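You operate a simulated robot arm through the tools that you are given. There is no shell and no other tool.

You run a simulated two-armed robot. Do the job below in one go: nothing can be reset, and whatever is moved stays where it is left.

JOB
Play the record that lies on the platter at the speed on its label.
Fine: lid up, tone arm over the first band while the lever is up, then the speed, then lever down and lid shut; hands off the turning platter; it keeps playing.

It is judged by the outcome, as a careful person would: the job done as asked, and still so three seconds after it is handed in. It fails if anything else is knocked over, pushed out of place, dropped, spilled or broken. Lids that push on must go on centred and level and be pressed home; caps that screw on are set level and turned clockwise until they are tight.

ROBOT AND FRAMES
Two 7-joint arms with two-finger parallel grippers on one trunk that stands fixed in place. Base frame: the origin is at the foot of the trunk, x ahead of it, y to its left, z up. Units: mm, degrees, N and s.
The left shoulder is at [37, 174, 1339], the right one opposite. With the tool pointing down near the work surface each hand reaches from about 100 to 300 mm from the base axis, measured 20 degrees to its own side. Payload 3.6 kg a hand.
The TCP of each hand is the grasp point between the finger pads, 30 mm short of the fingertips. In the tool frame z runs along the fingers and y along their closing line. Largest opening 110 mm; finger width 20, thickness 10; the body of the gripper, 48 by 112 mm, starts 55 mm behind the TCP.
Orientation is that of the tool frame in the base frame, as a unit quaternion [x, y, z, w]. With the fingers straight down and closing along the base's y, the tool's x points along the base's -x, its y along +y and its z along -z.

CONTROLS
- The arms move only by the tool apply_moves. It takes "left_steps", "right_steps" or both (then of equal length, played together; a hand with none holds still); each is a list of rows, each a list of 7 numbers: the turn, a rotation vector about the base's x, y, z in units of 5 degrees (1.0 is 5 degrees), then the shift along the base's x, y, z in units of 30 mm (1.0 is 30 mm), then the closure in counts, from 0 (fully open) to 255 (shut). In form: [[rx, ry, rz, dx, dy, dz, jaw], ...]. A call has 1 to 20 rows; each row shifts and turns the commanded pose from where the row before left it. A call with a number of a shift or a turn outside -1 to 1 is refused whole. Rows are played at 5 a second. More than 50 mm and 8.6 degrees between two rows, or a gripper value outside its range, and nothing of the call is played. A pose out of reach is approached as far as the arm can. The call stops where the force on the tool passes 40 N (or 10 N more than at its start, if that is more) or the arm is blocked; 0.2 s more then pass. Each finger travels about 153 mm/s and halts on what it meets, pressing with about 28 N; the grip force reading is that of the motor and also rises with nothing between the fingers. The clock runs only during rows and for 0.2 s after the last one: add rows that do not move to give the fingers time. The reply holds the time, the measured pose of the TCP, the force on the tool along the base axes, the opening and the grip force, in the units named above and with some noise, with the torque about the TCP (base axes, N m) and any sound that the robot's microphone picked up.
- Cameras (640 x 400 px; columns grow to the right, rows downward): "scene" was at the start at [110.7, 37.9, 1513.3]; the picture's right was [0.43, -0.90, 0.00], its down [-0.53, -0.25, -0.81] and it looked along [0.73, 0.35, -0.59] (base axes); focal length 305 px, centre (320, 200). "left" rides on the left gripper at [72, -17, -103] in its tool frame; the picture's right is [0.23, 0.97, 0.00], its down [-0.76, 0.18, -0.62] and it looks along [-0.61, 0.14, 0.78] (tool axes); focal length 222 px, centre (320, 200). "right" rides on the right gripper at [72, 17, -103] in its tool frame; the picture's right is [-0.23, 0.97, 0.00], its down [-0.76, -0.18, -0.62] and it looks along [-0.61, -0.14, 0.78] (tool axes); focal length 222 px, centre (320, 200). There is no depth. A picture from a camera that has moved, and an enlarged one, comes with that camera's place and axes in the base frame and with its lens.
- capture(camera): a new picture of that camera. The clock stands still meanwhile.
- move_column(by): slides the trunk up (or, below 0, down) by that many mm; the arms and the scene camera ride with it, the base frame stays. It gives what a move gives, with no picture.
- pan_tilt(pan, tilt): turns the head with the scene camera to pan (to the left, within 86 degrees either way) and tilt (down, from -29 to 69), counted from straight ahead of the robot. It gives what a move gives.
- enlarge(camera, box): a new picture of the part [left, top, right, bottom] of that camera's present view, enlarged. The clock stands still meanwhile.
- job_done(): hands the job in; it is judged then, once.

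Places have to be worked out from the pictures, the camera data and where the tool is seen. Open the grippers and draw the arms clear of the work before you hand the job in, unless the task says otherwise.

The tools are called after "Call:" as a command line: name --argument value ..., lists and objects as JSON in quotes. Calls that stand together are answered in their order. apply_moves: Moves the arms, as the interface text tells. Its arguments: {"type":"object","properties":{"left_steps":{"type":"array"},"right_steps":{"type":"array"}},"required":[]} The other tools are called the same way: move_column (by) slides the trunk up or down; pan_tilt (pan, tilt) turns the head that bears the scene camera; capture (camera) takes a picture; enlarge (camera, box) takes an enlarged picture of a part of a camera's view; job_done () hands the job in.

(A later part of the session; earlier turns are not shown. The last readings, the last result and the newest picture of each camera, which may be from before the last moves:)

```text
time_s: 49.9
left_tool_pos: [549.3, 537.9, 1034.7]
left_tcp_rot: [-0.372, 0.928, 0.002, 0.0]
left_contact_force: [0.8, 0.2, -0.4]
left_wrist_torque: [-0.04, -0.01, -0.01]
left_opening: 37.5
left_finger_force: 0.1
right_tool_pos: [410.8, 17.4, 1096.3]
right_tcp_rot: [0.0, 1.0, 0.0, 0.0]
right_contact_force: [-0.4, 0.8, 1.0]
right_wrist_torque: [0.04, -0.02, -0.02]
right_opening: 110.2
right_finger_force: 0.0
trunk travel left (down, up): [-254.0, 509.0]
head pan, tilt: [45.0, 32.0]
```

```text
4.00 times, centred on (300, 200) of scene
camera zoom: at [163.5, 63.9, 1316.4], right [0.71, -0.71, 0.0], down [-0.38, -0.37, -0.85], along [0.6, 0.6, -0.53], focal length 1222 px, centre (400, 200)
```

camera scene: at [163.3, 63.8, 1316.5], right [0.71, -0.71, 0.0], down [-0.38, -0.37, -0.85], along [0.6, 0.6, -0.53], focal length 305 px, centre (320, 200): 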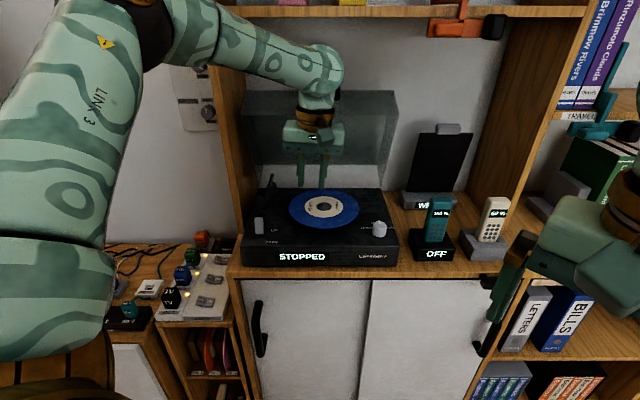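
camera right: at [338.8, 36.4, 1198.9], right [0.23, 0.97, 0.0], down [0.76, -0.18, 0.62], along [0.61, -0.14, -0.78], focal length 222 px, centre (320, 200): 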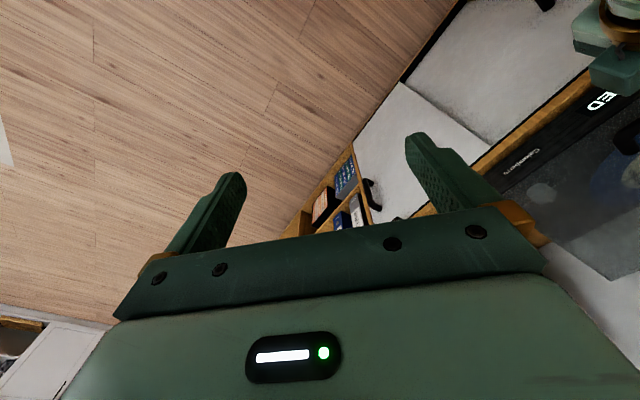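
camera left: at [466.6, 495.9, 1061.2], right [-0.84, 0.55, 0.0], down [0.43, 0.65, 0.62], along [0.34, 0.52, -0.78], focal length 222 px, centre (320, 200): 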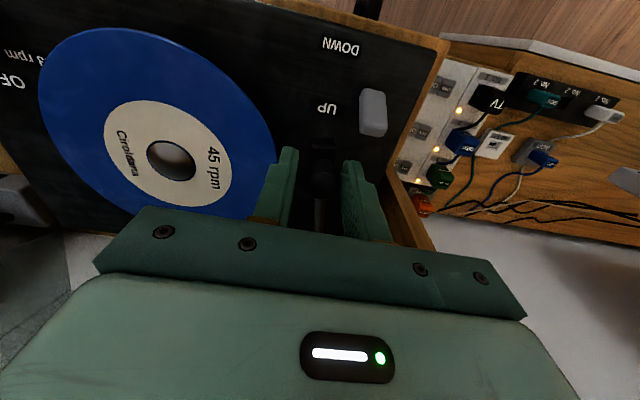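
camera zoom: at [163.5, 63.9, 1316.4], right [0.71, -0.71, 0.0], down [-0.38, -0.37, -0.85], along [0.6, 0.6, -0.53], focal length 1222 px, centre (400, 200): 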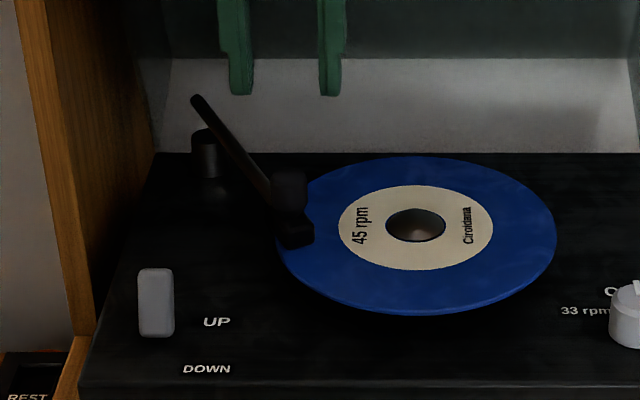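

The tone arm stays over the outer band, 78–79 mm from centre. Next I carry the left hand high over the deck to above the speed knob (u≈207, v≈726).

Call:
apply_moves --left_steps '[[0, 0, 0, 0.525, -0.814, 0, 145], [0, 0, 0, 0.525, -0.814, 0, 145], [0, 0, 0, 0.525, -0.814, 0, 145], [0, 0, 0, 0.525, -0.814, 0, 145], [0, 0, 0, 0.525, -0.814, 0, 145], [0, 0, 0, 0.525, -0.814, 0, 145], [0, 0, 0, 0.525, -0.814, 0, 145], [0, 0, 0, 0, 0, 0, 145]]'

Call:
capture --camera "left"

Call:
capture --camera "scene"

Call:
enlarge --camera "left" --box '[220, 60, 420, 220]'

```text
time_s: 51.7
left_tool_pos: [646.6, 370.2, 1036.7]
left_tcp_rot: [-0.373, 0.928, 0.003, 0.0]
left_contact_force: [0.4, 0.4, -0.9]
left_wrist_torque: [0.01, 0.0, 0.05]
left_opening: 47.4
left_finger_force: 0.1
left hand out of reach, approached as far as the arm can: row 5, 7
right_tool_pos: [410.8, 18.2, 1096.8]
right_tcp_rot: [0.0, 1.0, 0.0, -0.001]
right_contact_force: [-1.0, -0.1, 0.1]
right_wrist_torque: [0.02, 0.01, 0.02]
right_opening: 110.2
right_finger_force: 0.1
trunk travel left (down, up): [-254.0, 509.0]
head pan, tilt: [45.0, 32.0]
```

```text
taken
camera left: at [605.1, 305.6, 1138.3], right [-0.84, 0.55, 0.0], down [0.43, 0.65, 0.63], along [0.34, 0.53, -0.78], focal length 222 px, centre (320, 200)
```

left: 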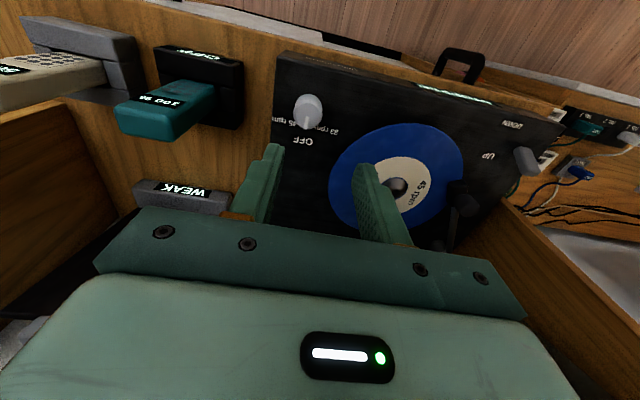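

```text
taken
camera scene: at [163.2, 63.9, 1316.6], right [0.71, -0.71, 0.0], down [-0.38, -0.38, -0.85], along [0.6, 0.6, -0.53], focal length 305 px, centre (320, 200)
```

scene: 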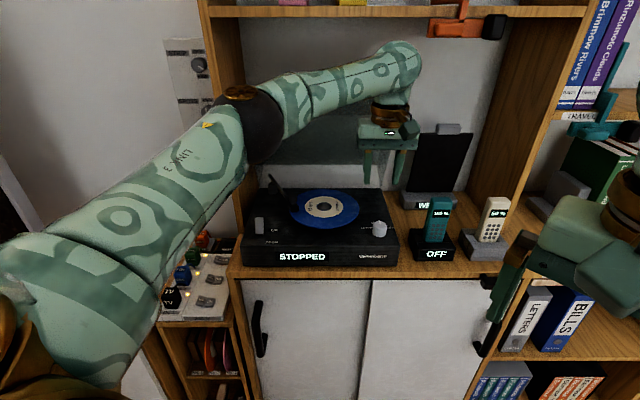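

```text
2.50 times, centred on (320, 140) of left
camera zoom: at [605.1, 305.6, 1138.3], right [-0.84, 0.55, 0.0], down [0.43, 0.65, 0.63], along [0.34, 0.53, -0.78], focal length 555 px, centre (320, 350)
```

zoom: 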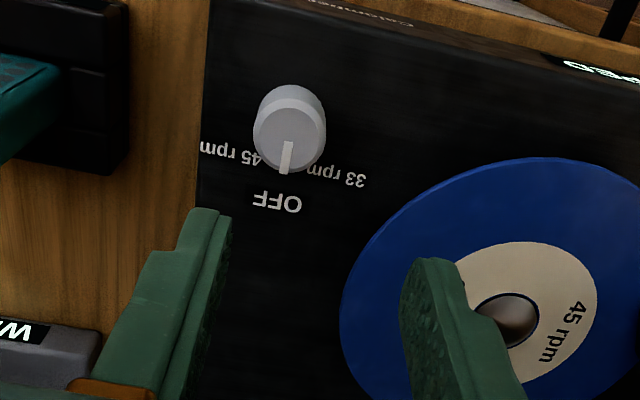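

The knob is at about (210, 716) with 45 rpm on its right side. I align above it and lower to just above its top.

Call:
apply_moves --left_steps '[[0, 0, 0, 0.1, -0.15, -0.7, 145], [0, 0, 0, 0.1, -0.15, -0.7, 145], [0, 0, 0, 0.08, -0.12, -0.7, 145], [0, 0, 0, 0, 0, -0.7, 145], [0, 0, 0, 0, 0, 0, 145]]'

Call:
enlarge --camera "left" --box '[220, 60, 420, 220]'

Call:
enlarge --camera "scene" --box '[310, 130, 430, 260]'

```text
time_s: 52.9
left_tool_pos: [645.9, 357.6, 951.1]
left_tcp_rot: [-0.372, 0.928, 0.001, 0.001]
left_contact_force: [-0.7, -0.2, -0.3]
left_wrist_torque: [-0.02, 0.01, 0.01]
left_opening: 47.5
left_finger_force: 0.0
left hand out of reach, approached as far as the arm can: row 2, 3
right_tool_pos: [411.6, 19.8, 1095.4]
right_tcp_rot: [0.0, 1.0, 0.0, 0.0]
right_contact_force: [-0.6, -0.6, 0.0]
right_wrist_torque: [-0.02, 0.01, 0.0]
right_opening: 109.7
right_finger_force: 0.1
trunk travel left (down, up): [-254.0, 509.0]
head pan, tilt: [45.0, 32.0]
```

```text
2.50 times, centred on (320, 140) of left
camera zoom: at [603.2, 294.3, 1053.8], right [-0.84, 0.55, 0.0], down [0.43, 0.65, 0.62], along [0.34, 0.52, -0.78], focal length 555 px, centre (320, 350)
```

zoom: 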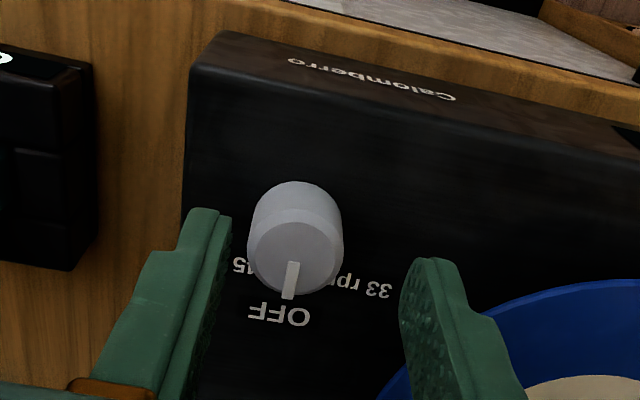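

```text
3.08 times, centred on (370, 195) of scene
camera zoom: at [163.3, 63.6, 1316.5], right [0.71, -0.71, 0.0], down [-0.38, -0.37, -0.85], along [0.6, 0.6, -0.53], focal length 940 px, centre (166, 215)
```

zoom: 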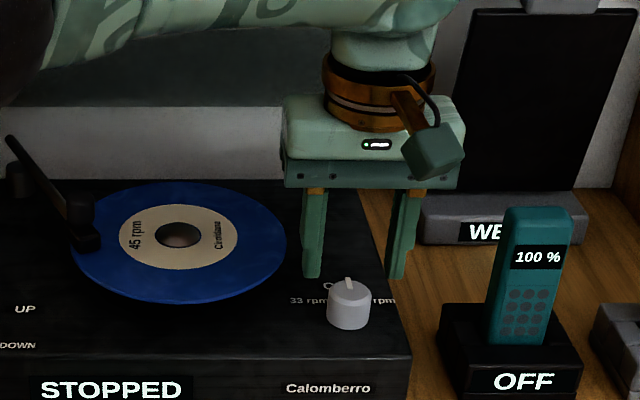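

The hand is slightly short of the knob because of reach (x limited near 646). I tilt the hand 15° forward about its closing axis to gain reach and align over (209, 716).

Call:
apply_moves --left_steps '[[0.7, -0.7, 0, 0.1, 0, 0, 145], [0.7, -0.7, 0, 0.1, 0, 0, 145], [0.7, -0.7, 0, 0.1, 0, 0, 145], [0, 0, 0, 0, 0, 0, 145]]'

Call:
enlarge --camera "left" --box '[220, 60, 420, 220]'

Call:
enlarge --camera "scene" --box '[310, 130, 430, 260]'

```text
time_s: 53.9
left_tool_pos: [656.6, 357.3, 951.8]
left_tcp_rot: [-0.37, 0.92, 0.052, 0.119]
left_contact_force: [0.0, 0.1, -0.5]
left_wrist_torque: [0.0, 0.01, -0.01]
left_opening: 47.1
left_finger_force: 0.0
right_tool_pos: [411.9, 18.0, 1095.9]
right_tcp_rot: [0.0, 1.0, 0.0, 0.0]
right_contact_force: [-0.1, 0.3, -0.8]
right_wrist_torque: [0.01, -0.01, 0.0]
right_opening: 110.0
right_finger_force: 0.1
trunk travel left (down, up): [-254.0, 509.0]
head pan, tilt: [45.0, 32.0]
```

```text
2.50 times, centred on (320, 140) of left
camera zoom: at [597.7, 277.7, 1031.9], right [-0.83, 0.55, -0.05], down [0.3, 0.52, 0.8], along [0.47, 0.65, -0.6], focal length 555 px, centre (320, 350)
```

zoom: 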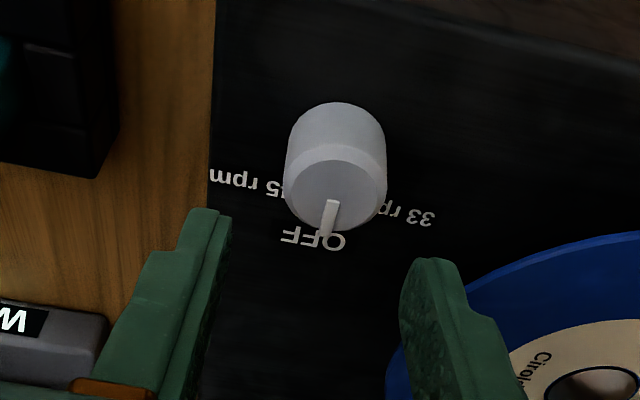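

```text
3.08 times, centred on (370, 195) of scene
camera zoom: at [163.5, 63.8, 1316.5], right [0.71, -0.71, 0.0], down [-0.38, -0.37, -0.85], along [0.6, 0.6, -0.53], focal length 940 px, centre (166, 215)
```

zoom: 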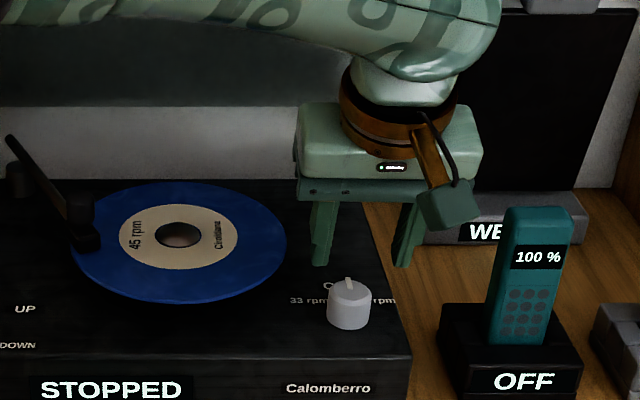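

The three views place the knob's axis at about (209, 714) with its top near z≈903. Allowing for the tilt, I lower so the tips flank the knob just above the deck.

Call:
apply_moves --left_steps '[[0, 0, 0, -0.09, -0.058, -0.4, 145], [0, 0, 0, -0.09, -0.058, -0.4, 145], [0, 0, 0, -0.09, -0.058, -0.4, 145], [0, 0, 0, 0, 0, 0, 145]]'

Call:
enlarge --camera "left" --box '[220, 60, 420, 220]'

Call:
enlarge --camera "scene" --box '[330, 170, 420, 260]'

```text
time_s: 54.9
left_tool_pos: [647.7, 352.0, 915.1]
left_tcp_rot: [-0.369, 0.92, 0.052, 0.119]
left_contact_force: [0.4, -0.3, 0.8]
left_wrist_torque: [0.01, -0.05, 0.0]
left_opening: 47.6
left_finger_force: 0.1
right_tool_pos: [411.3, 19.0, 1095.5]
right_tcp_rot: [0.0, 1.0, -0.001, -0.001]
right_contact_force: [-0.1, -0.4, -0.2]
right_wrist_torque: [0.01, 0.01, 0.03]
right_opening: 110.1
right_finger_force: 0.1
trunk travel left (down, up): [-254.0, 509.0]
head pan, tilt: [45.0, 32.0]
```

```text
2.50 times, centred on (320, 140) of left
camera zoom: at [588.3, 271.9, 995.1], right [-0.83, 0.55, -0.05], down [0.3, 0.52, 0.8], along [0.47, 0.65, -0.6], focal length 555 px, centre (320, 350)
```

zoom: 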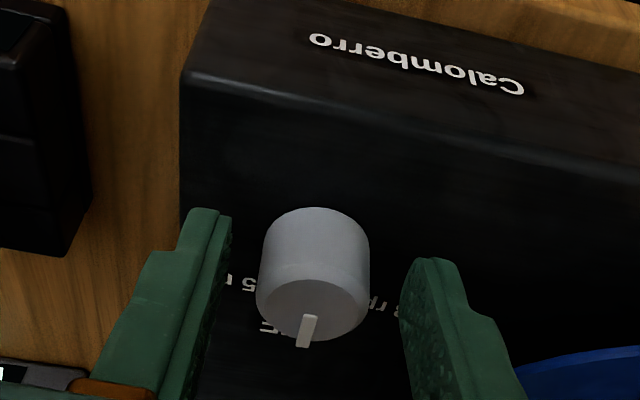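

```text
4.44 times, centred on (375, 215) of scene
camera zoom: at [163.3, 63.7, 1316.5], right [0.71, -0.71, 0.0], down [-0.38, -0.37, -0.85], along [0.6, 0.6, -0.53], focal length 1357 px, centre (76, 133)
```

zoom: 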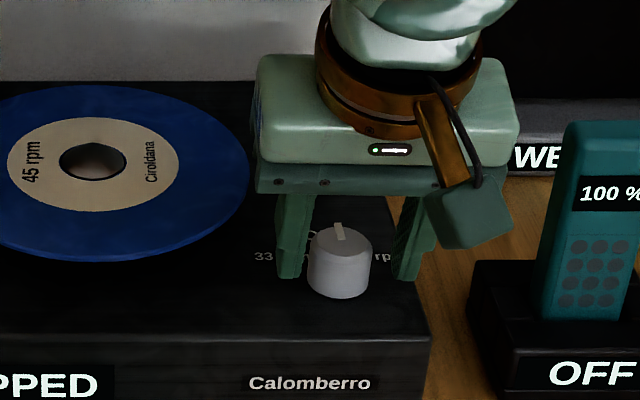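

The pads flank the knob well. I close on it; the opening should settle near 31 mm.

Call:
apply_moves --left_steps '[[0, 0, 0, 0, 0, 0, 170], [0, 0, 0, 0, 0, 0, 185], [0, 0, 0, 0, 0, 0, 205], [0, 0, 0, 0, 0, 0, 205]]'

Call:
enlarge --camera "left" --box '[220, 60, 420, 220]'

```text
time_s: 55.9
left_tool_pos: [646.8, 352.7, 915.0]
left_tcp_rot: [-0.369, 0.92, 0.053, 0.118]
left_contact_force: [-1.9, 1.4, -0.6]
left_wrist_torque: [0.1, 0.11, 0.07]
left_opening: 30.6
left_finger_force: 44.8
right_tool_pos: [411.2, 18.6, 1096.2]
right_tcp_rot: [-0.001, 1.0, 0.001, -0.001]
right_contact_force: [-0.1, 0.4, -0.3]
right_wrist_torque: [0.02, -0.03, 0.01]
right_opening: 110.3
right_finger_force: 0.1
trunk travel left (down, up): [-254.0, 509.0]
head pan, tilt: [45.0, 32.0]
```

```text
2.50 times, centred on (320, 140) of left
camera zoom: at [588.1, 272.5, 995.0], right [-0.83, 0.55, -0.05], down [0.3, 0.52, 0.8], along [0.47, 0.65, -0.6], focal length 555 px, centre (320, 350)
```

zoom: 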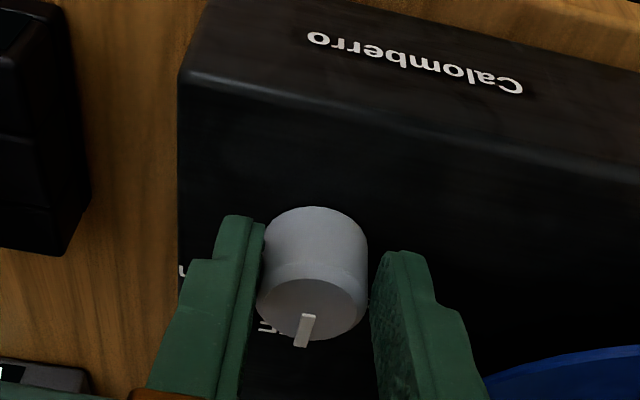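

Gripped at 30.6 mm. I turn the knob clockwise (seen from above) toward 45 rpm, 30° first, shifting slightly so the axis stays put.

Call:
apply_moves --left_steps '[[0, 0, -1, -0.01, 0.012, 0, 205], [0, 0, -1, -0.01, 0.012, 0, 205], [0, 0, -1, -0.008, 0.014, 0, 205], [0, 0, -1, -0.006, 0.015, 0, 205], [0, 0, -1, -0.004, 0.016, 0, 205], [0, 0, -1, -0.003, 0.016, 0, 205], [0, 0, 0, 0, 0, 0, 205]]'

Call:
capture --camera "scene"

Call:
enlarge --camera "left" --box '[220, 60, 420, 220]'

Call:
enlarge --camera "scene" --box '[330, 170, 420, 260]'

```text
time_s: 57.5
left_tool_pos: [642.5, 360.7, 914.2]
left_tcp_rot: [-0.118, 0.985, 0.027, 0.124]
left_contact_force: [-24.4, 16.8, 9.6]
left_wrist_torque: [0.55, 0.78, 0.41]
left_opening: 30.8
left_finger_force: 45.1
right_tool_pos: [408.0, 16.6, 1097.6]
right_tcp_rot: [0.002, 1.0, 0.0, 0.0]
right_contact_force: [-0.3, 0.3, -0.2]
right_wrist_torque: [0.01, 0.02, 0.03]
right_opening: 110.0
right_finger_force: 0.1
trunk travel left (down, up): [-254.0, 509.0]
head pan, tilt: [45.0, 32.0]
stopped in row 7 (left hand): the force on the tool passed its limit at 41 N (the readings are from after the stop); the commanded pose is now the measured one
```

```text
taken
camera scene: at [159.7, 63.9, 1317.3], right [0.71, -0.71, 0.0], down [-0.37, -0.37, -0.85], along [0.6, 0.6, -0.53], focal length 305 px, centre (320, 200)
```

scene: 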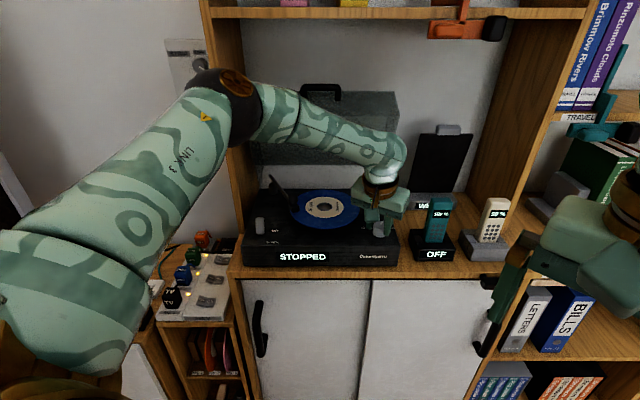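

```text
2.50 times, centred on (320, 140) of left
camera zoom: at [552.5, 318.6, 995.3], right [-0.45, 0.89, -0.03], down [0.53, 0.29, 0.8], along [0.72, 0.34, -0.6], focal length 555 px, centre (320, 350)
```

zoom: 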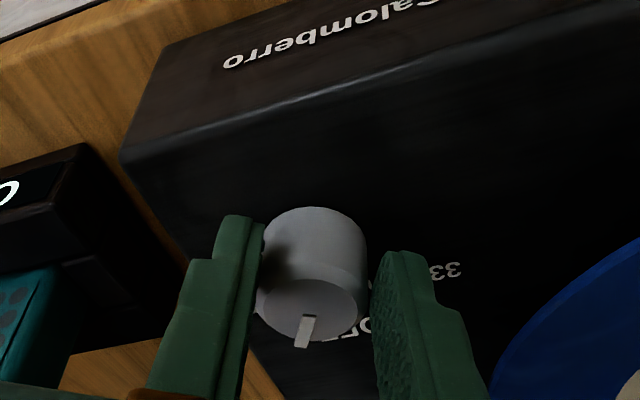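

```text
4.44 times, centred on (375, 215) of scene
camera zoom: at [159.7, 63.9, 1317.3], right [0.71, -0.71, 0.0], down [-0.37, -0.37, -0.85], along [0.6, 0.6, -0.53], focal length 1357 px, centre (76, 133)
```

zoom: 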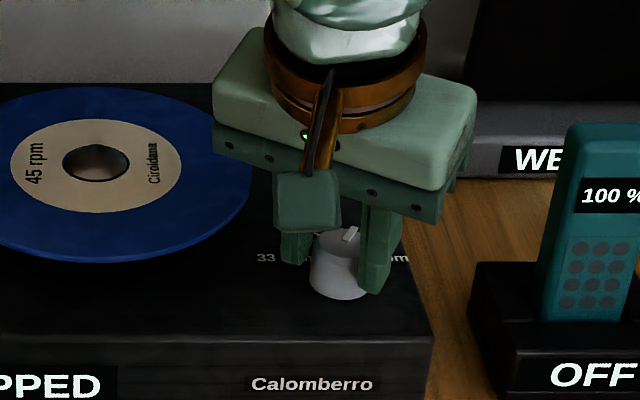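

The knob turned about 30°, but the side force shows its axis is further back, at about (208, 724). I open, move 11 mm forward to centre the pads on it, and check.

Call:
apply_moves --left_steps '[[0, 0, 0, 0, 0, 0, 170], [0, 0, 0, 0, 0, 0, 145], [0, 0, 0, 0, 0, 0, 145], [0, 0, 0, 0.18, 0.045, 0, 145], [0, 0, 0, 0.18, 0.045, 0, 145], [0, 0, 0, 0, 0, 0, 145]]'

Call:
enlarge --camera "left" --box '[220, 60, 420, 220]'

Call:
enlarge --camera "scene" --box '[330, 170, 420, 260]'

```text
time_s: 58.9
left_tool_pos: [657.4, 359.7, 913.2]
left_tcp_rot: [-0.116, 0.985, 0.023, 0.125]
left_contact_force: [0.3, -0.2, -0.1]
left_wrist_torque: [0.03, 0.01, 0.0]
left_opening: 47.6
left_finger_force: 0.1
right_tool_pos: [412.7, 16.4, 1094.8]
right_tcp_rot: [0.001, 1.0, 0.001, 0.0]
right_contact_force: [0.3, -0.3, 0.2]
right_wrist_torque: [0.04, 0.01, -0.01]
right_opening: 110.0
right_finger_force: 0.1
trunk travel left (down, up): [-254.0, 509.0]
head pan, tilt: [45.0, 32.0]
```

```text
2.50 times, centred on (320, 140) of left
camera zoom: at [566.2, 318.7, 994.3], right [-0.44, 0.9, -0.04], down [0.52, 0.3, 0.8], along [0.73, 0.33, -0.6], focal length 555 px, centre (320, 350)
```

zoom: 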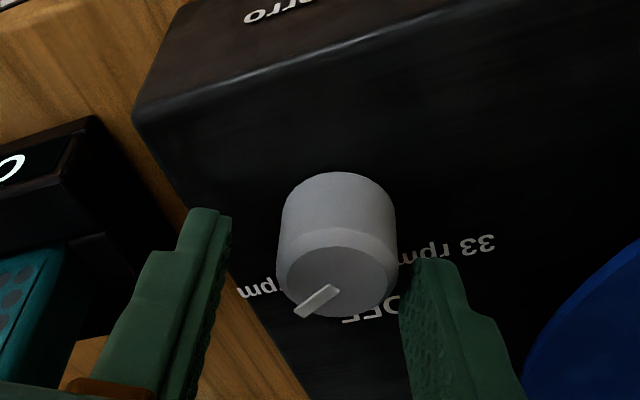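

```text
4.44 times, centred on (375, 215) of scene
camera zoom: at [163.3, 63.7, 1316.5], right [0.71, -0.71, 0.0], down [-0.38, -0.37, -0.85], along [0.6, 0.6, -0.53], focal length 1357 px, centre (76, 133)
```

zoom: 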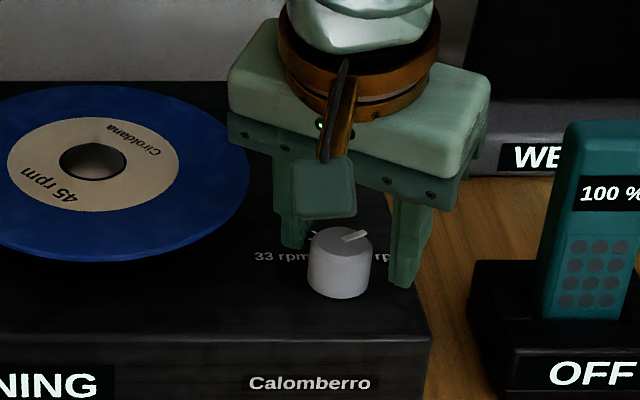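

On release the knob snapped by detent to about 60°, toward 45 rpm, and the platter is now turning. I raise the hand straight up off the knob and read the display.

Call:
apply_moves --left_steps '[[0, 0, 0, 0, 0, 0.4, 145], [0, 0, 0, 0, 0, 0.7, 145], [0, 0, 0, 0, 0, 0.8, 145], [0, 0, 0, 0, 0, 0.8, 145], [0, 0, 0, 0, 0, 0.8, 145], [0, 0, 0, 0, 0, 0, 145]]'

Call:
capture --camera "scene"

Call:
enlarge --camera "scene" --box '[235, 165, 405, 270]'

Call:
enlarge --camera "left" --box '[220, 0, 440, 200]'

```text
time_s: 60.3
left_tool_pos: [657.6, 358.7, 1019.2]
left_tcp_rot: [-0.117, 0.985, 0.023, 0.126]
left_contact_force: [0.0, -0.9, 0.5]
left_wrist_torque: [-0.02, 0.02, -0.03]
left_opening: 47.2
left_finger_force: 0.0
right_tool_pos: [413.8, 17.0, 1095.3]
right_tcp_rot: [0.001, 1.0, 0.0, -0.001]
right_contact_force: [0.2, 0.5, -0.1]
right_wrist_torque: [0.01, 0.0, -0.03]
right_opening: 110.0
right_finger_force: 0.0
trunk travel left (down, up): [-254.0, 509.0]
head pan, tilt: [45.0, 32.0]
```

```text
taken
camera scene: at [163.7, 63.8, 1316.4], right [0.71, -0.71, 0.0], down [-0.38, -0.37, -0.85], along [0.6, 0.6, -0.53], focal length 305 px, centre (320, 200)
```

scene: 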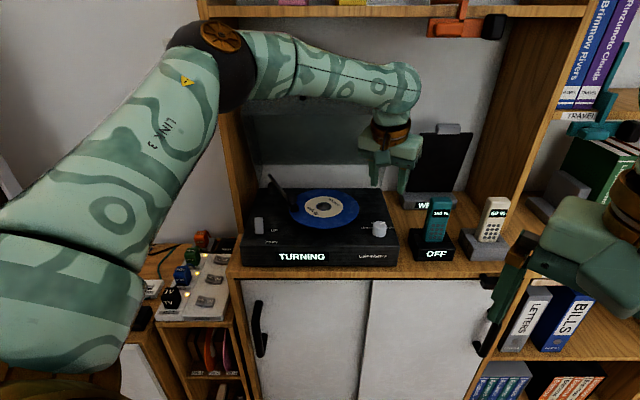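

```text
3.76 times, centred on (320, 218) of scene
camera zoom: at [163.7, 63.8, 1316.4], right [0.71, -0.71, 0.0], down [-0.38, -0.37, -0.85], along [0.6, 0.6, -0.53], focal length 1150 px, centre (320, 134)
```

zoom: 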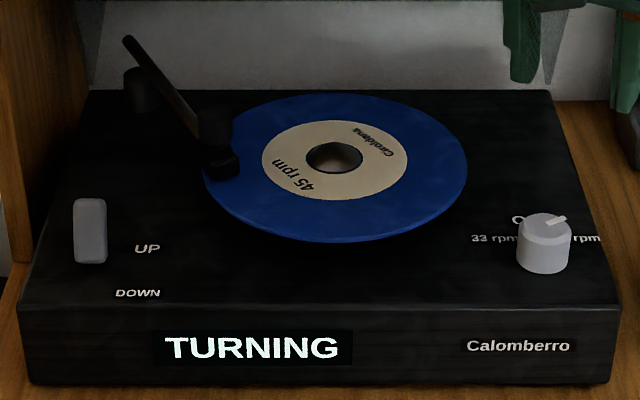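

```text
2.00 times, centred on (330, 100) of left
camera zoom: at [566.8, 318.1, 1099.9], right [-0.44, 0.89, -0.04], down [0.52, 0.3, 0.8], along [0.73, 0.33, -0.6], focal length 444 px, centre (300, 400)
```

zoom: 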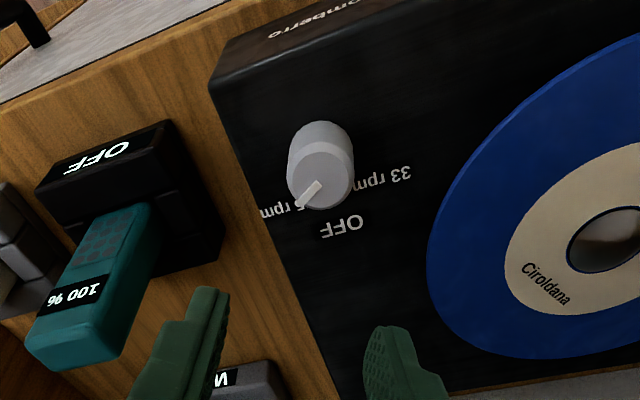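

The display reads TURNING, the pointer is at 45 rpm, and the head still sits over the outer band. Next I carry the hand high to a spot behind the lever (u −69, v≈755), closing the fingers into a single pusher.

Call:
apply_moves --left_steps '[[0, 0, 1, -0.639, 0.828, 0, 200], [0, 0, 1, -0.639, 0.828, 0, 240], [0, 0, 1, -0.639, 0.828, 0, 255], [0, 0, 1, -0.639, 0.828, 0, 255], [0, 0, 1, -0.639, 0.828, 0, 255], [0, 0, 1, -0.639, 0.828, 0, 255], [0, 0, 0, -0.639, 0.828, 0, 255], [0, 0, 0, -0.639, 0.828, 0, 255], [0, 0, 0, -0.639, 0.828, 0, 255], [0, 0, 0, 0, 0, 0, 255]]'

Call:
capture --camera "left"

Call:
enlarge --camera "scene" --box '[215, 130, 345, 270]'

```text
time_s: 62.5
left_tool_pos: [484.3, 583.2, 1017.2]
left_tcp_rot: [-0.367, 0.921, 0.055, 0.115]
left_contact_force: [0.0, 0.3, -0.5]
left_wrist_torque: [0.0, -0.06, 0.01]
left_opening: 0.1
left_finger_force: 27.7
right_tool_pos: [412.1, 17.6, 1096.3]
right_tcp_rot: [0.001, 1.0, -0.001, 0.0]
right_contact_force: [0.9, -0.2, -0.5]
right_wrist_torque: [0.01, -0.03, 0.01]
right_opening: 110.2
right_finger_force: 0.1
trunk travel left (down, up): [-254.0, 509.0]
head pan, tilt: [45.0, 32.0]
```

```text
taken
camera left: at [427.1, 502.7, 1098.0], right [-0.83, 0.55, -0.04], down [0.31, 0.52, 0.8], along [0.46, 0.65, -0.6], focal length 222 px, centre (320, 200)
```

left: 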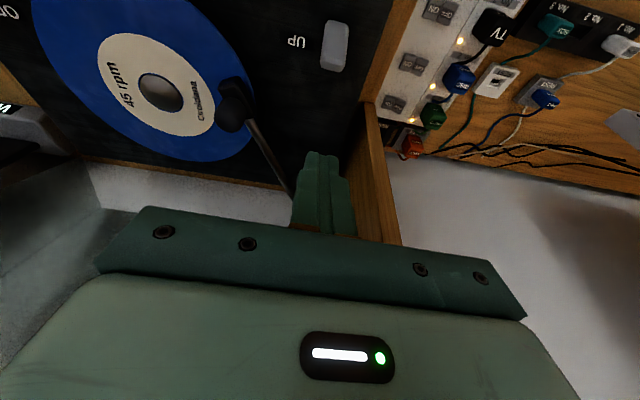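

```text
2.86 times, centred on (280, 200) of scene
camera zoom: at [163.7, 63.3, 1316.5], right [0.71, -0.71, 0.0], down [-0.38, -0.37, -0.85], along [0.6, 0.6, -0.53], focal length 873 px, centre (434, 200)
```

zoom: 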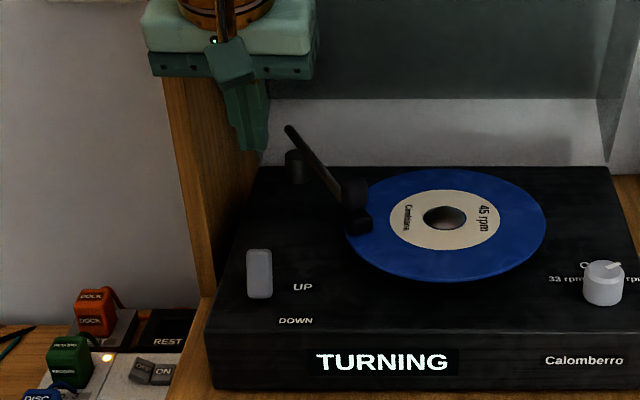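

The closed fingers are at u −70, in line with the lever and behind it. I lower them to tip height z≈890 behind the lever.

Call:
apply_moves --left_steps '[[0, 0, 0, 0, 0, -0.8, 255], [0, 0, 0, 0, 0, -0.8, 255], [0, 0, 0, 0, 0, -0.8, 255], [0, 0, 0, 0, 0, -0.6, 255], [0, 0, 0, 0, 0, -0.2, 255], [0, 0, 0, 0, 0, 0, 255]]'

Call:
enlarge --camera "left" --box '[180, 40, 440, 220]'

Call:
enlarge --camera "scene" --box '[225, 160, 325, 260]'

```text
time_s: 63.9
left_tool_pos: [484.3, 583.7, 922.2]
left_tcp_rot: [-0.368, 0.921, 0.055, 0.115]
left_contact_force: [-0.4, 0.4, 0.8]
left_wrist_torque: [-0.04, 0.02, 0.0]
left_opening: 0.0
left_finger_force: 28.8
right_tool_pos: [410.9, 15.9, 1095.2]
right_tcp_rot: [0.001, 1.0, 0.0, 0.0]
right_contact_force: [0.3, 0.8, 0.5]
right_wrist_torque: [0.01, 0.0, 0.01]
right_opening: 109.9
right_finger_force: 0.1
trunk travel left (down, up): [-254.0, 509.0]
head pan, tilt: [45.0, 32.0]
```

```text
2.22 times, centred on (310, 130) of left
camera zoom: at [426.5, 502.6, 1003.0], right [-0.83, 0.55, -0.04], down [0.31, 0.52, 0.8], along [0.46, 0.65, -0.6], focal length 494 px, centre (342, 356)
```

zoom: 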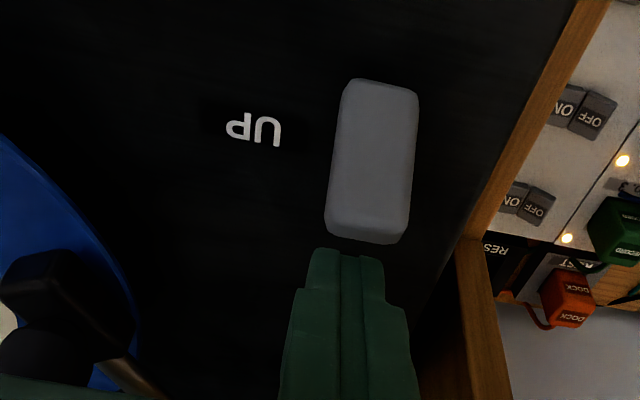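

```text
4.00 times, centred on (275, 210) of scene
camera zoom: at [163.3, 63.8, 1316.5], right [0.71, -0.71, 0.0], down [-0.38, -0.37, -0.85], along [0.6, 0.6, -0.53], focal length 1222 px, centre (500, 160)
```

zoom: 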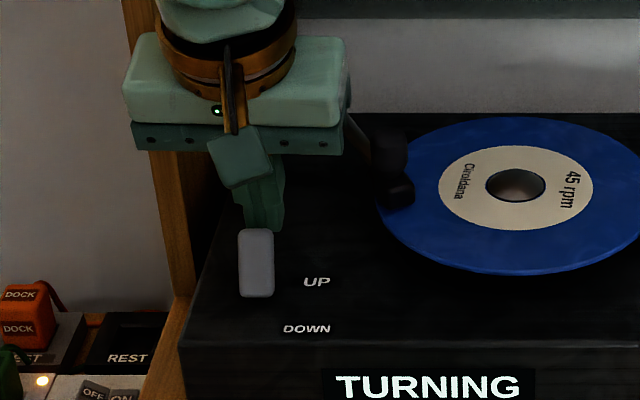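

The fingertips stand right behind the lever. I push it gently toward DOWN (toward me) in 4 mm steps.

Call:
apply_moves --left_steps '[[0, 0, 0, -0.094, -0.094, 0, 255], [0, 0, 0, -0.094, -0.094, 0, 255], [0, 0, 0, -0.094, -0.094, 0, 255], [0, 0, 0, -0.094, -0.094, 0, 255], [0, 0, 0, -0.094, -0.094, 0, 255], [0, 0, 0, -0.094, -0.094, 0, 255], [0, 0, 0, -0.094, -0.094, 0, 255], [0, 0, 0, 0, 0, 0, 255]]'

Call:
enlarge --camera "left" --box '[180, 40, 440, 220]'

Call:
enlarge --camera "scene" --box '[225, 160, 325, 260]'

```text
time_s: 65.7
left_tool_pos: [465.2, 562.6, 922.1]
left_tcp_rot: [-0.367, 0.921, 0.055, 0.116]
left_contact_force: [0.2, 0.2, -0.7]
left_wrist_torque: [-0.01, -0.04, -0.01]
left_opening: 0.0
left_finger_force: 28.1
right_tool_pos: [410.8, 17.2, 1096.0]
right_tcp_rot: [0.001, 1.0, -0.001, 0.0]
right_contact_force: [0.1, 0.3, 0.4]
right_wrist_torque: [0.01, 0.01, 0.0]
right_opening: 109.8
right_finger_force: 0.1
trunk travel left (down, up): [-254.0, 509.0]
head pan, tilt: [45.0, 32.0]
```

```text
2.22 times, centred on (310, 130) of left
camera zoom: at [406.6, 482.9, 1003.5], right [-0.83, 0.55, -0.04], down [0.31, 0.52, 0.8], along [0.46, 0.65, -0.6], focal length 494 px, centre (342, 356)
```

zoom: 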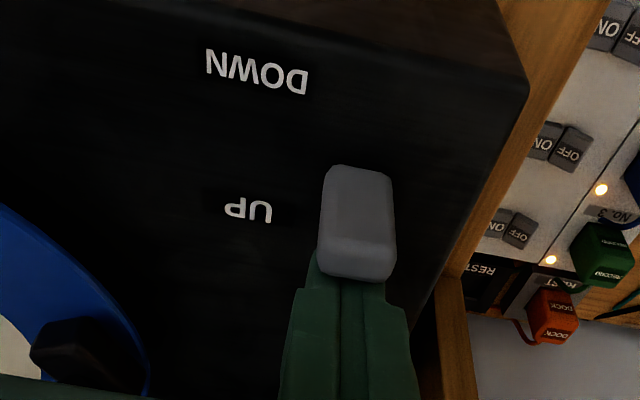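

```text
4.00 times, centred on (275, 210) of scene
camera zoom: at [163.3, 63.8, 1316.5], right [0.71, -0.71, 0.0], down [-0.38, -0.37, -0.85], along [0.6, 0.6, -0.53], focal length 1222 px, centre (500, 160)
```

zoom: 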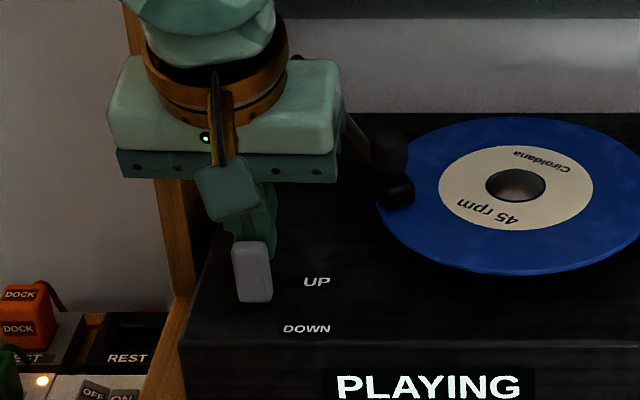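

The display already reads PLAYING, but the lever is only about midway. I push on until it reaches its DOWN stop.

Call:
apply_moves --left_steps '[[0, 0, 0, -0.094, -0.094, 0, 255], [0, 0, 0, -0.094, -0.094, 0, 255], [0, 0, 0, -0.094, -0.094, 0, 255], [0, 0, 0, -0.094, -0.094, 0, 255], [0, 0, 0, 0, 0, 0, 255]]'

Call:
enlarge --camera "left" --box '[180, 40, 440, 220]'

Call:
enlarge --camera "scene" --box '[225, 160, 325, 260]'

```text
time_s: 66.9
left_tool_pos: [454.8, 553.5, 921.9]
left_tcp_rot: [-0.368, 0.921, 0.054, 0.116]
left_contact_force: [11.7, 11.2, 1.9]
left_wrist_torque: [0.38, -0.3, 0.03]
left_opening: 0.1
left_finger_force: 27.9
right_tool_pos: [412.4, 17.8, 1095.2]
right_tcp_rot: [0.0, 1.0, -0.002, -0.001]
right_contact_force: [0.5, 0.0, 0.1]
right_wrist_torque: [0.0, -0.02, 0.02]
right_opening: 110.0
right_finger_force: 0.2
trunk travel left (down, up): [-254.0, 509.0]
head pan, tilt: [45.0, 32.0]
```

```text
2.22 times, centred on (310, 130) of left
camera zoom: at [396.9, 473.4, 1003.7], right [-0.83, 0.55, -0.04], down [0.3, 0.52, 0.8], along [0.46, 0.65, -0.6], focal length 494 px, centre (342, 356)
```

zoom: 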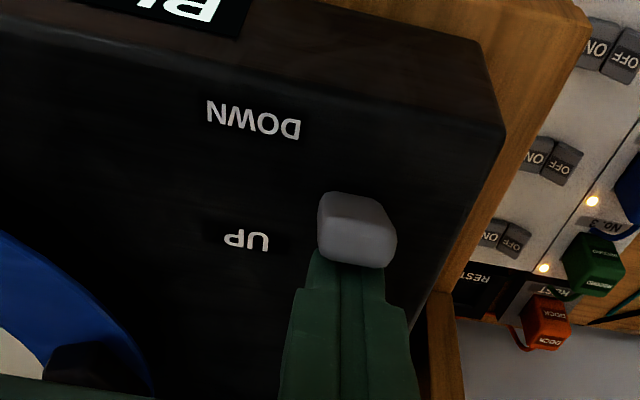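

```text
4.00 times, centred on (275, 210) of scene
camera zoom: at [164.6, 65.2, 1316.3], right [0.71, -0.71, 0.0], down [-0.38, -0.38, -0.85], along [0.6, 0.6, -0.53], focal length 1222 px, centre (500, 160)
```

zoom: 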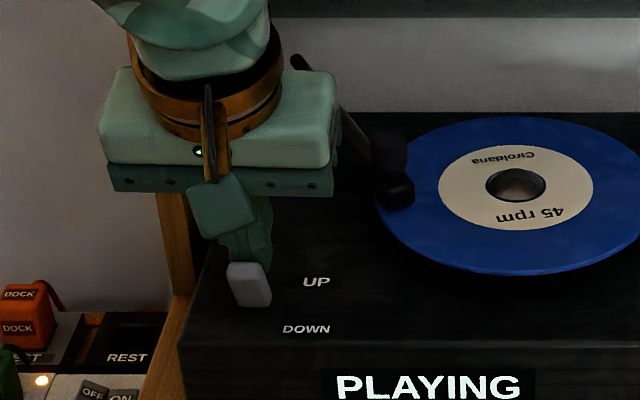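

The lever has met its DOWN stop (about 16 N) and the player shows PLAYING. I back the fingers off the lever and lift straight up.

Call:
apply_moves --left_steps '[[0, 0, 0, 0.2, 0.2, 0, 255], [0, 0, 0, 0.2, 0.2, 0, 255], [0, 0, 0, 0, 0, 0.6, 255], [0, 0, 0, 0, 0, 0.8, 255], [0, 0, 0, 0, 0, 0.8, 255], [0, 0, 0, 0, 0, 0.8, 255], [0, 0, 0, 0, 0, 0.8, 255], [0, 0, 0, -0.6, -0.6, 0.8, 255], [0, 0, 0, -0.6, -0.6, 0.5, 255], [0, 0, 0, 0, 0, 0, 255]]'

Call:
capture --camera "scene"

Call:
enlarge --camera "scene" --box '[235, 165, 405, 270]'

Call:
enlarge --camera "left" --box '[180, 0, 460, 180]'

```text
time_s: 69.1
left_tool_pos: [430.7, 528.4, 1074.9]
left_tcp_rot: [-0.369, 0.921, 0.056, 0.115]
left_contact_force: [0.3, 1.3, 0.2]
left_wrist_torque: [0.01, 0.02, -0.01]
left_opening: 0.1
left_finger_force: 27.9
right_tool_pos: [411.4, 18.2, 1095.3]
right_tcp_rot: [0.001, 1.0, 0.0, -0.001]
right_contact_force: [0.1, -0.4, 0.4]
right_wrist_torque: [0.02, -0.04, -0.01]
right_opening: 109.9
right_finger_force: 0.2
trunk travel left (down, up): [-254.0, 509.0]
head pan, tilt: [45.0, 32.0]
```

```text
taken
camera scene: at [163.6, 64.2, 1316.4], right [0.71, -0.71, 0.0], down [-0.38, -0.38, -0.85], along [0.6, 0.6, -0.53], focal length 305 px, centre (320, 200)
```

scene: 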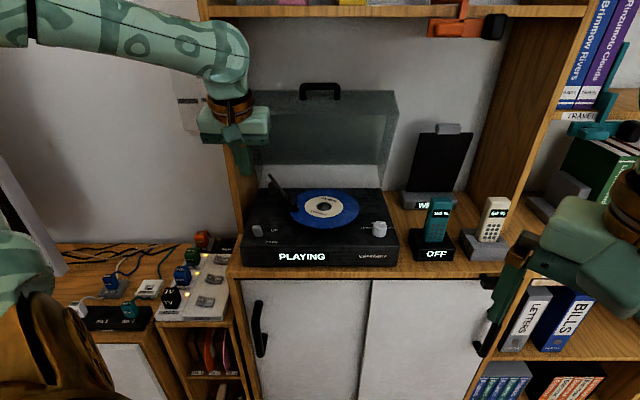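

```text
3.76 times, centred on (320, 218) of scene
camera zoom: at [163.6, 64.2, 1316.4], right [0.71, -0.71, 0.0], down [-0.38, -0.38, -0.85], along [0.6, 0.6, -0.53], focal length 1150 px, centre (320, 134)
```

zoom: 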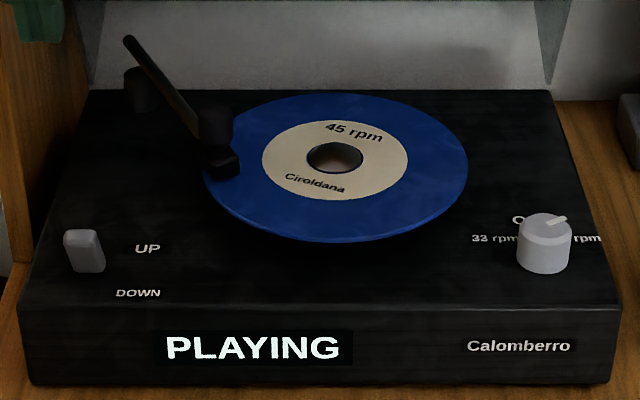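

```text
2.22 times, centred on (320, 90) of left
camera zoom: at [371.5, 448.4, 1156.0], right [-0.83, 0.55, -0.04], down [0.31, 0.52, 0.8], along [0.46, 0.65, -0.6], focal length 494 px, centre (320, 444)
```

zoom: 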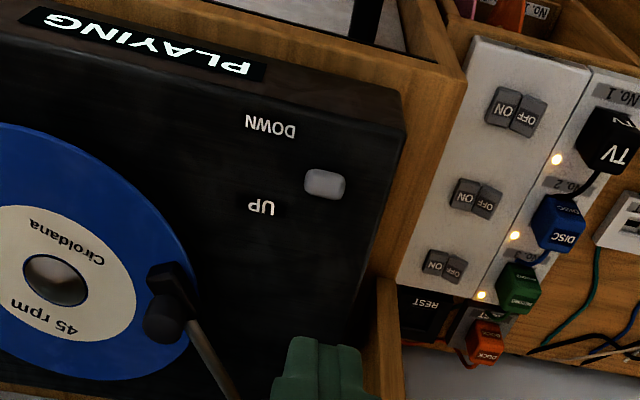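

The lever is down, the display shows PLAYING, and the needle is on the outer band. To shut the lid I return the left hand to its handle-gripping orientation, first moving back to free space, levelling and turning it.

Call:
apply_moves --left_steps '[[-0.7, 0.7, 0, 0.272, -0.767, 0.25, 255], [-0.7, 0.7, 0, 0.272, -0.767, 0.25, 255], [-0.7, 0.7, 0, 0.272, -0.767, 0.25, 240], [0, 0, 0, 0.272, -0.767, 0.25, 220], [0, 0, 0, 0.272, -0.767, 0.25, 200], [0, 0, 0, 0.272, -0.767, 0.25, 184], [0, 0, 0, 0, 0, 0, 184]]'

Call:
apply_moves --left_steps '[[0, 0, -1, 0, 0, 0, 184], [0, 0, -1, 0, 0, 0, 184], [0, 0, -1, 0, 0, 0, 184], [0, 0, -1, 0, 0, 0, 184], [0, 0, -1, 0, 0, 0, 184], [0, 0, -1, 0, 0, 0, 184], [0, 0, -1, 0, 0, 0, 184], [0, 0, -1, 0, 0, 0, 184], [0, 0, -1, 0, 0, 0, 184], [0, 0, -1, 0, 0, 0, 184], [0, 0, -1, 0, 0, 0, 184], [0, 0, -1, 0, 0, 0, 184], [0, 0, -1, 0, 0, 0, 184], [0, 0, -1, 0, 0, 0, 184], [0, 0, -1, 0, 0, 0, 184], [0, 0, -1, 0, 0, 0, 184], [0, 0, -1, 0, 0, 0, 184], [0, 0, -0.8, 0, 0, 0, 184], [0, 0, 0, 0, 0, 0, 184]]'

Call:
capture --camera "scene"

```text
time_s: 70.7
left_tool_pos: [479.8, 390.9, 1120.7]
left_tcp_rot: [-0.371, 0.929, 0.004, -0.004]
left_contact_force: [-0.2, 0.4, -0.4]
left_wrist_torque: [-0.01, -0.05, -0.01]
left_opening: 30.5
left_finger_force: 0.0
right_tool_pos: [411.5, 17.0, 1093.9]
right_tcp_rot: [0.0, 1.0, 0.0, 0.0]
right_contact_force: [0.9, 0.3, -0.2]
right_wrist_torque: [-0.02, 0.0, 0.02]
right_opening: 110.1
right_finger_force: 0.1
trunk travel left (down, up): [-254.0, 509.0]
head pan, tilt: [45.0, 32.0]
```

```text
time_s: 74.7
left_tool_pos: [479.2, 391.3, 1119.7]
left_tcp_rot: [0.387, 0.922, 0.005, -0.001]
left_contact_force: [0.6, 0.4, -0.6]
left_wrist_torque: [0.02, 0.0, 0.03]
left_opening: 30.6
left_finger_force: 0.0
right_tool_pos: [411.8, 16.2, 1096.1]
right_tcp_rot: [0.001, 1.0, 0.0, 0.0]
right_contact_force: [0.1, -0.3, -0.1]
right_wrist_torque: [-0.02, 0.02, 0.03]
right_opening: 109.9
right_finger_force: 0.0
trunk travel left (down, up): [-254.0, 509.0]
head pan, tilt: [45.0, 32.0]
```

```text
taken
camera scene: at [163.3, 63.7, 1316.5], right [0.71, -0.71, 0.0], down [-0.38, -0.37, -0.85], along [0.6, 0.6, -0.53], focal length 305 px, centre (320, 200)
```

scene: 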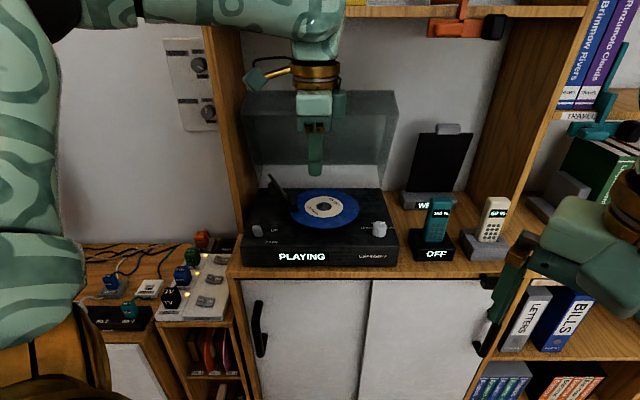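

The hand is upright at ψ≈−45°, and the record keeps playing. I now pitch it forward 70° while moving to the pre-grasp spot in front of the raised handle.

Call:
apply_moves --left_steps '[[0.711, -0.711, 0, 0.17, 0.133, 0.167, 184], [0.711, -0.711, 0, 0.17, 0.133, 0.167, 184], [0.711, -0.711, 0, 0.17, 0.133, 0.167, 184], [0.711, -0.711, 0, 0.17, 0.133, 0.167, 184], [0.711, -0.711, 0, 0.17, 0.133, 0.167, 184], [0.711, -0.711, 0, 0.17, 0.133, 0.167, 184], [0.711, -0.711, 0, 0.17, 0.133, 0.167, 184], [0.711, -0.711, 0, 0.17, 0.133, 0.167, 184], [0.711, -0.711, 0, 0.17, 0.133, 0.167, 184], [0.711, -0.711, 0, 0.17, 0.133, 0.167, 184], [0.711, -0.711, 0, 0.17, 0.133, 0.167, 184], [0.711, -0.711, 0, 0.17, 0.133, 0.167, 184], [0.711, -0.711, 0, 0.17, 0.133, 0.167, 184], [0.711, -0.711, 0, 0.17, 0.133, 0.167, 184], [0, 0, 0, 0, 0, 0, 184]]'

Call:
capture --camera "scene"

Call:
capture --camera "left"

```text
time_s: 77.9
left_tool_pos: [548.6, 444.5, 1190.6]
left_tcp_rot: [0.314, 0.752, 0.537, 0.219]
left_contact_force: [-0.6, 0.2, -0.2]
left_wrist_torque: [-0.03, 0.0, 0.0]
left_opening: 30.4
left_finger_force: 0.1
right_tool_pos: [410.9, 16.3, 1096.9]
right_tcp_rot: [0.001, 1.0, 0.0, -0.001]
right_contact_force: [-0.1, -0.1, 0.8]
right_wrist_torque: [-0.01, -0.01, -0.01]
right_opening: 110.3
right_finger_force: 0.1
trunk travel left (down, up): [-254.0, 509.0]
head pan, tilt: [45.0, 32.0]
```

```text
taken
camera scene: at [163.1, 63.7, 1316.6], right [0.71, -0.71, 0.0], down [-0.38, -0.37, -0.85], along [0.6, 0.6, -0.53], focal length 305 px, centre (320, 200)
```

scene: 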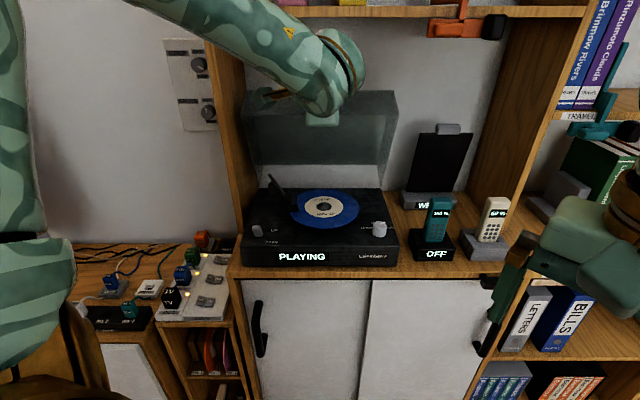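

```text
taken
camera left: at [424.2, 422.8, 1208.6], right [0.07, 0.38, 0.92], down [0.17, -0.92, 0.36], along [0.98, 0.13, -0.13], focal length 222 px, centre (320, 200)
```

left: 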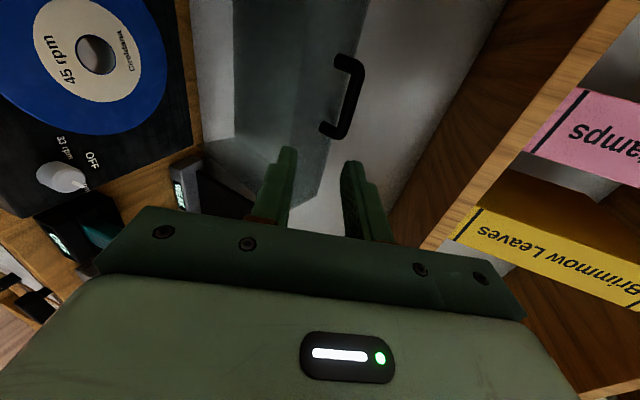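

The view matches the exit view. I go back along the exit path to just in front of the bar.

Call:
apply_moves --left_steps '[[0, 0, 0, 0.69, 0.69, 0, 184], [0, 0, 0, 0.69, 0.69, 0, 184], [0, 0, 0, 0.69, 0.69, 0, 184], [0, 0, 0, 0.69, 0.69, -0.1, 184], [0, 0, 0, 0.68, 0.7, -0.1, 184], [0, 0, 0, 0, 0, 0, 184]]'

Call:
capture --camera "left"

Call:
enlarge --camera "left" --box '[200, 40, 440, 220]'

```text
time_s: 79.3
left_tool_pos: [653.2, 549.2, 1185.2]
left_tcp_rot: [0.315, 0.751, 0.537, 0.219]
left_contact_force: [-0.6, -0.2, 0.4]
left_wrist_torque: [0.02, -0.05, -0.01]
left_opening: 30.4
left_finger_force: 0.1
right_tool_pos: [411.2, 17.6, 1097.0]
right_tcp_rot: [0.001, 1.0, -0.001, -0.001]
right_contact_force: [-0.4, 0.3, 0.0]
right_wrist_torque: [0.01, -0.04, 0.01]
right_opening: 110.1
right_finger_force: 0.1
trunk travel left (down, up): [-254.0, 509.0]
head pan, tilt: [45.0, 32.0]
```

```text
taken
camera left: at [528.5, 526.7, 1203.3], right [0.07, 0.38, 0.92], down [0.17, -0.92, 0.36], along [0.98, 0.13, -0.13], focal length 222 px, centre (320, 200)
```

left: 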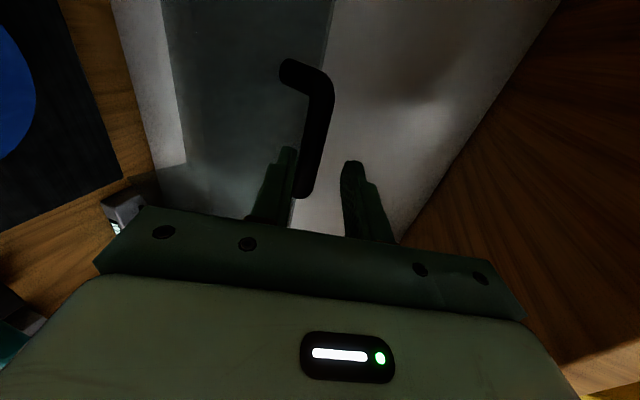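

```text
2.22 times, centred on (320, 130) of left
camera zoom: at [528.5, 526.7, 1203.3], right [0.07, 0.38, 0.92], down [0.17, -0.92, 0.36], along [0.98, 0.13, -0.13], focal length 494 px, centre (320, 356)
```

zoom: 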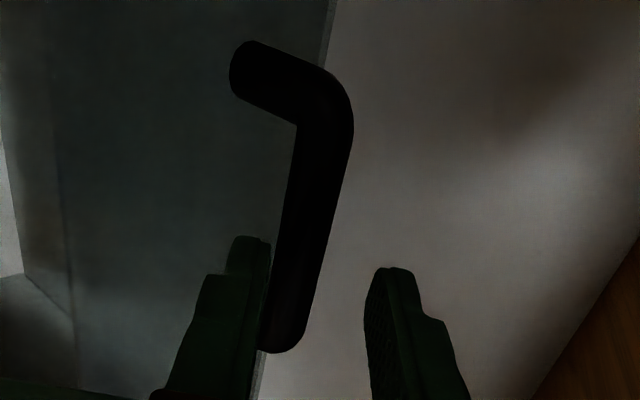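

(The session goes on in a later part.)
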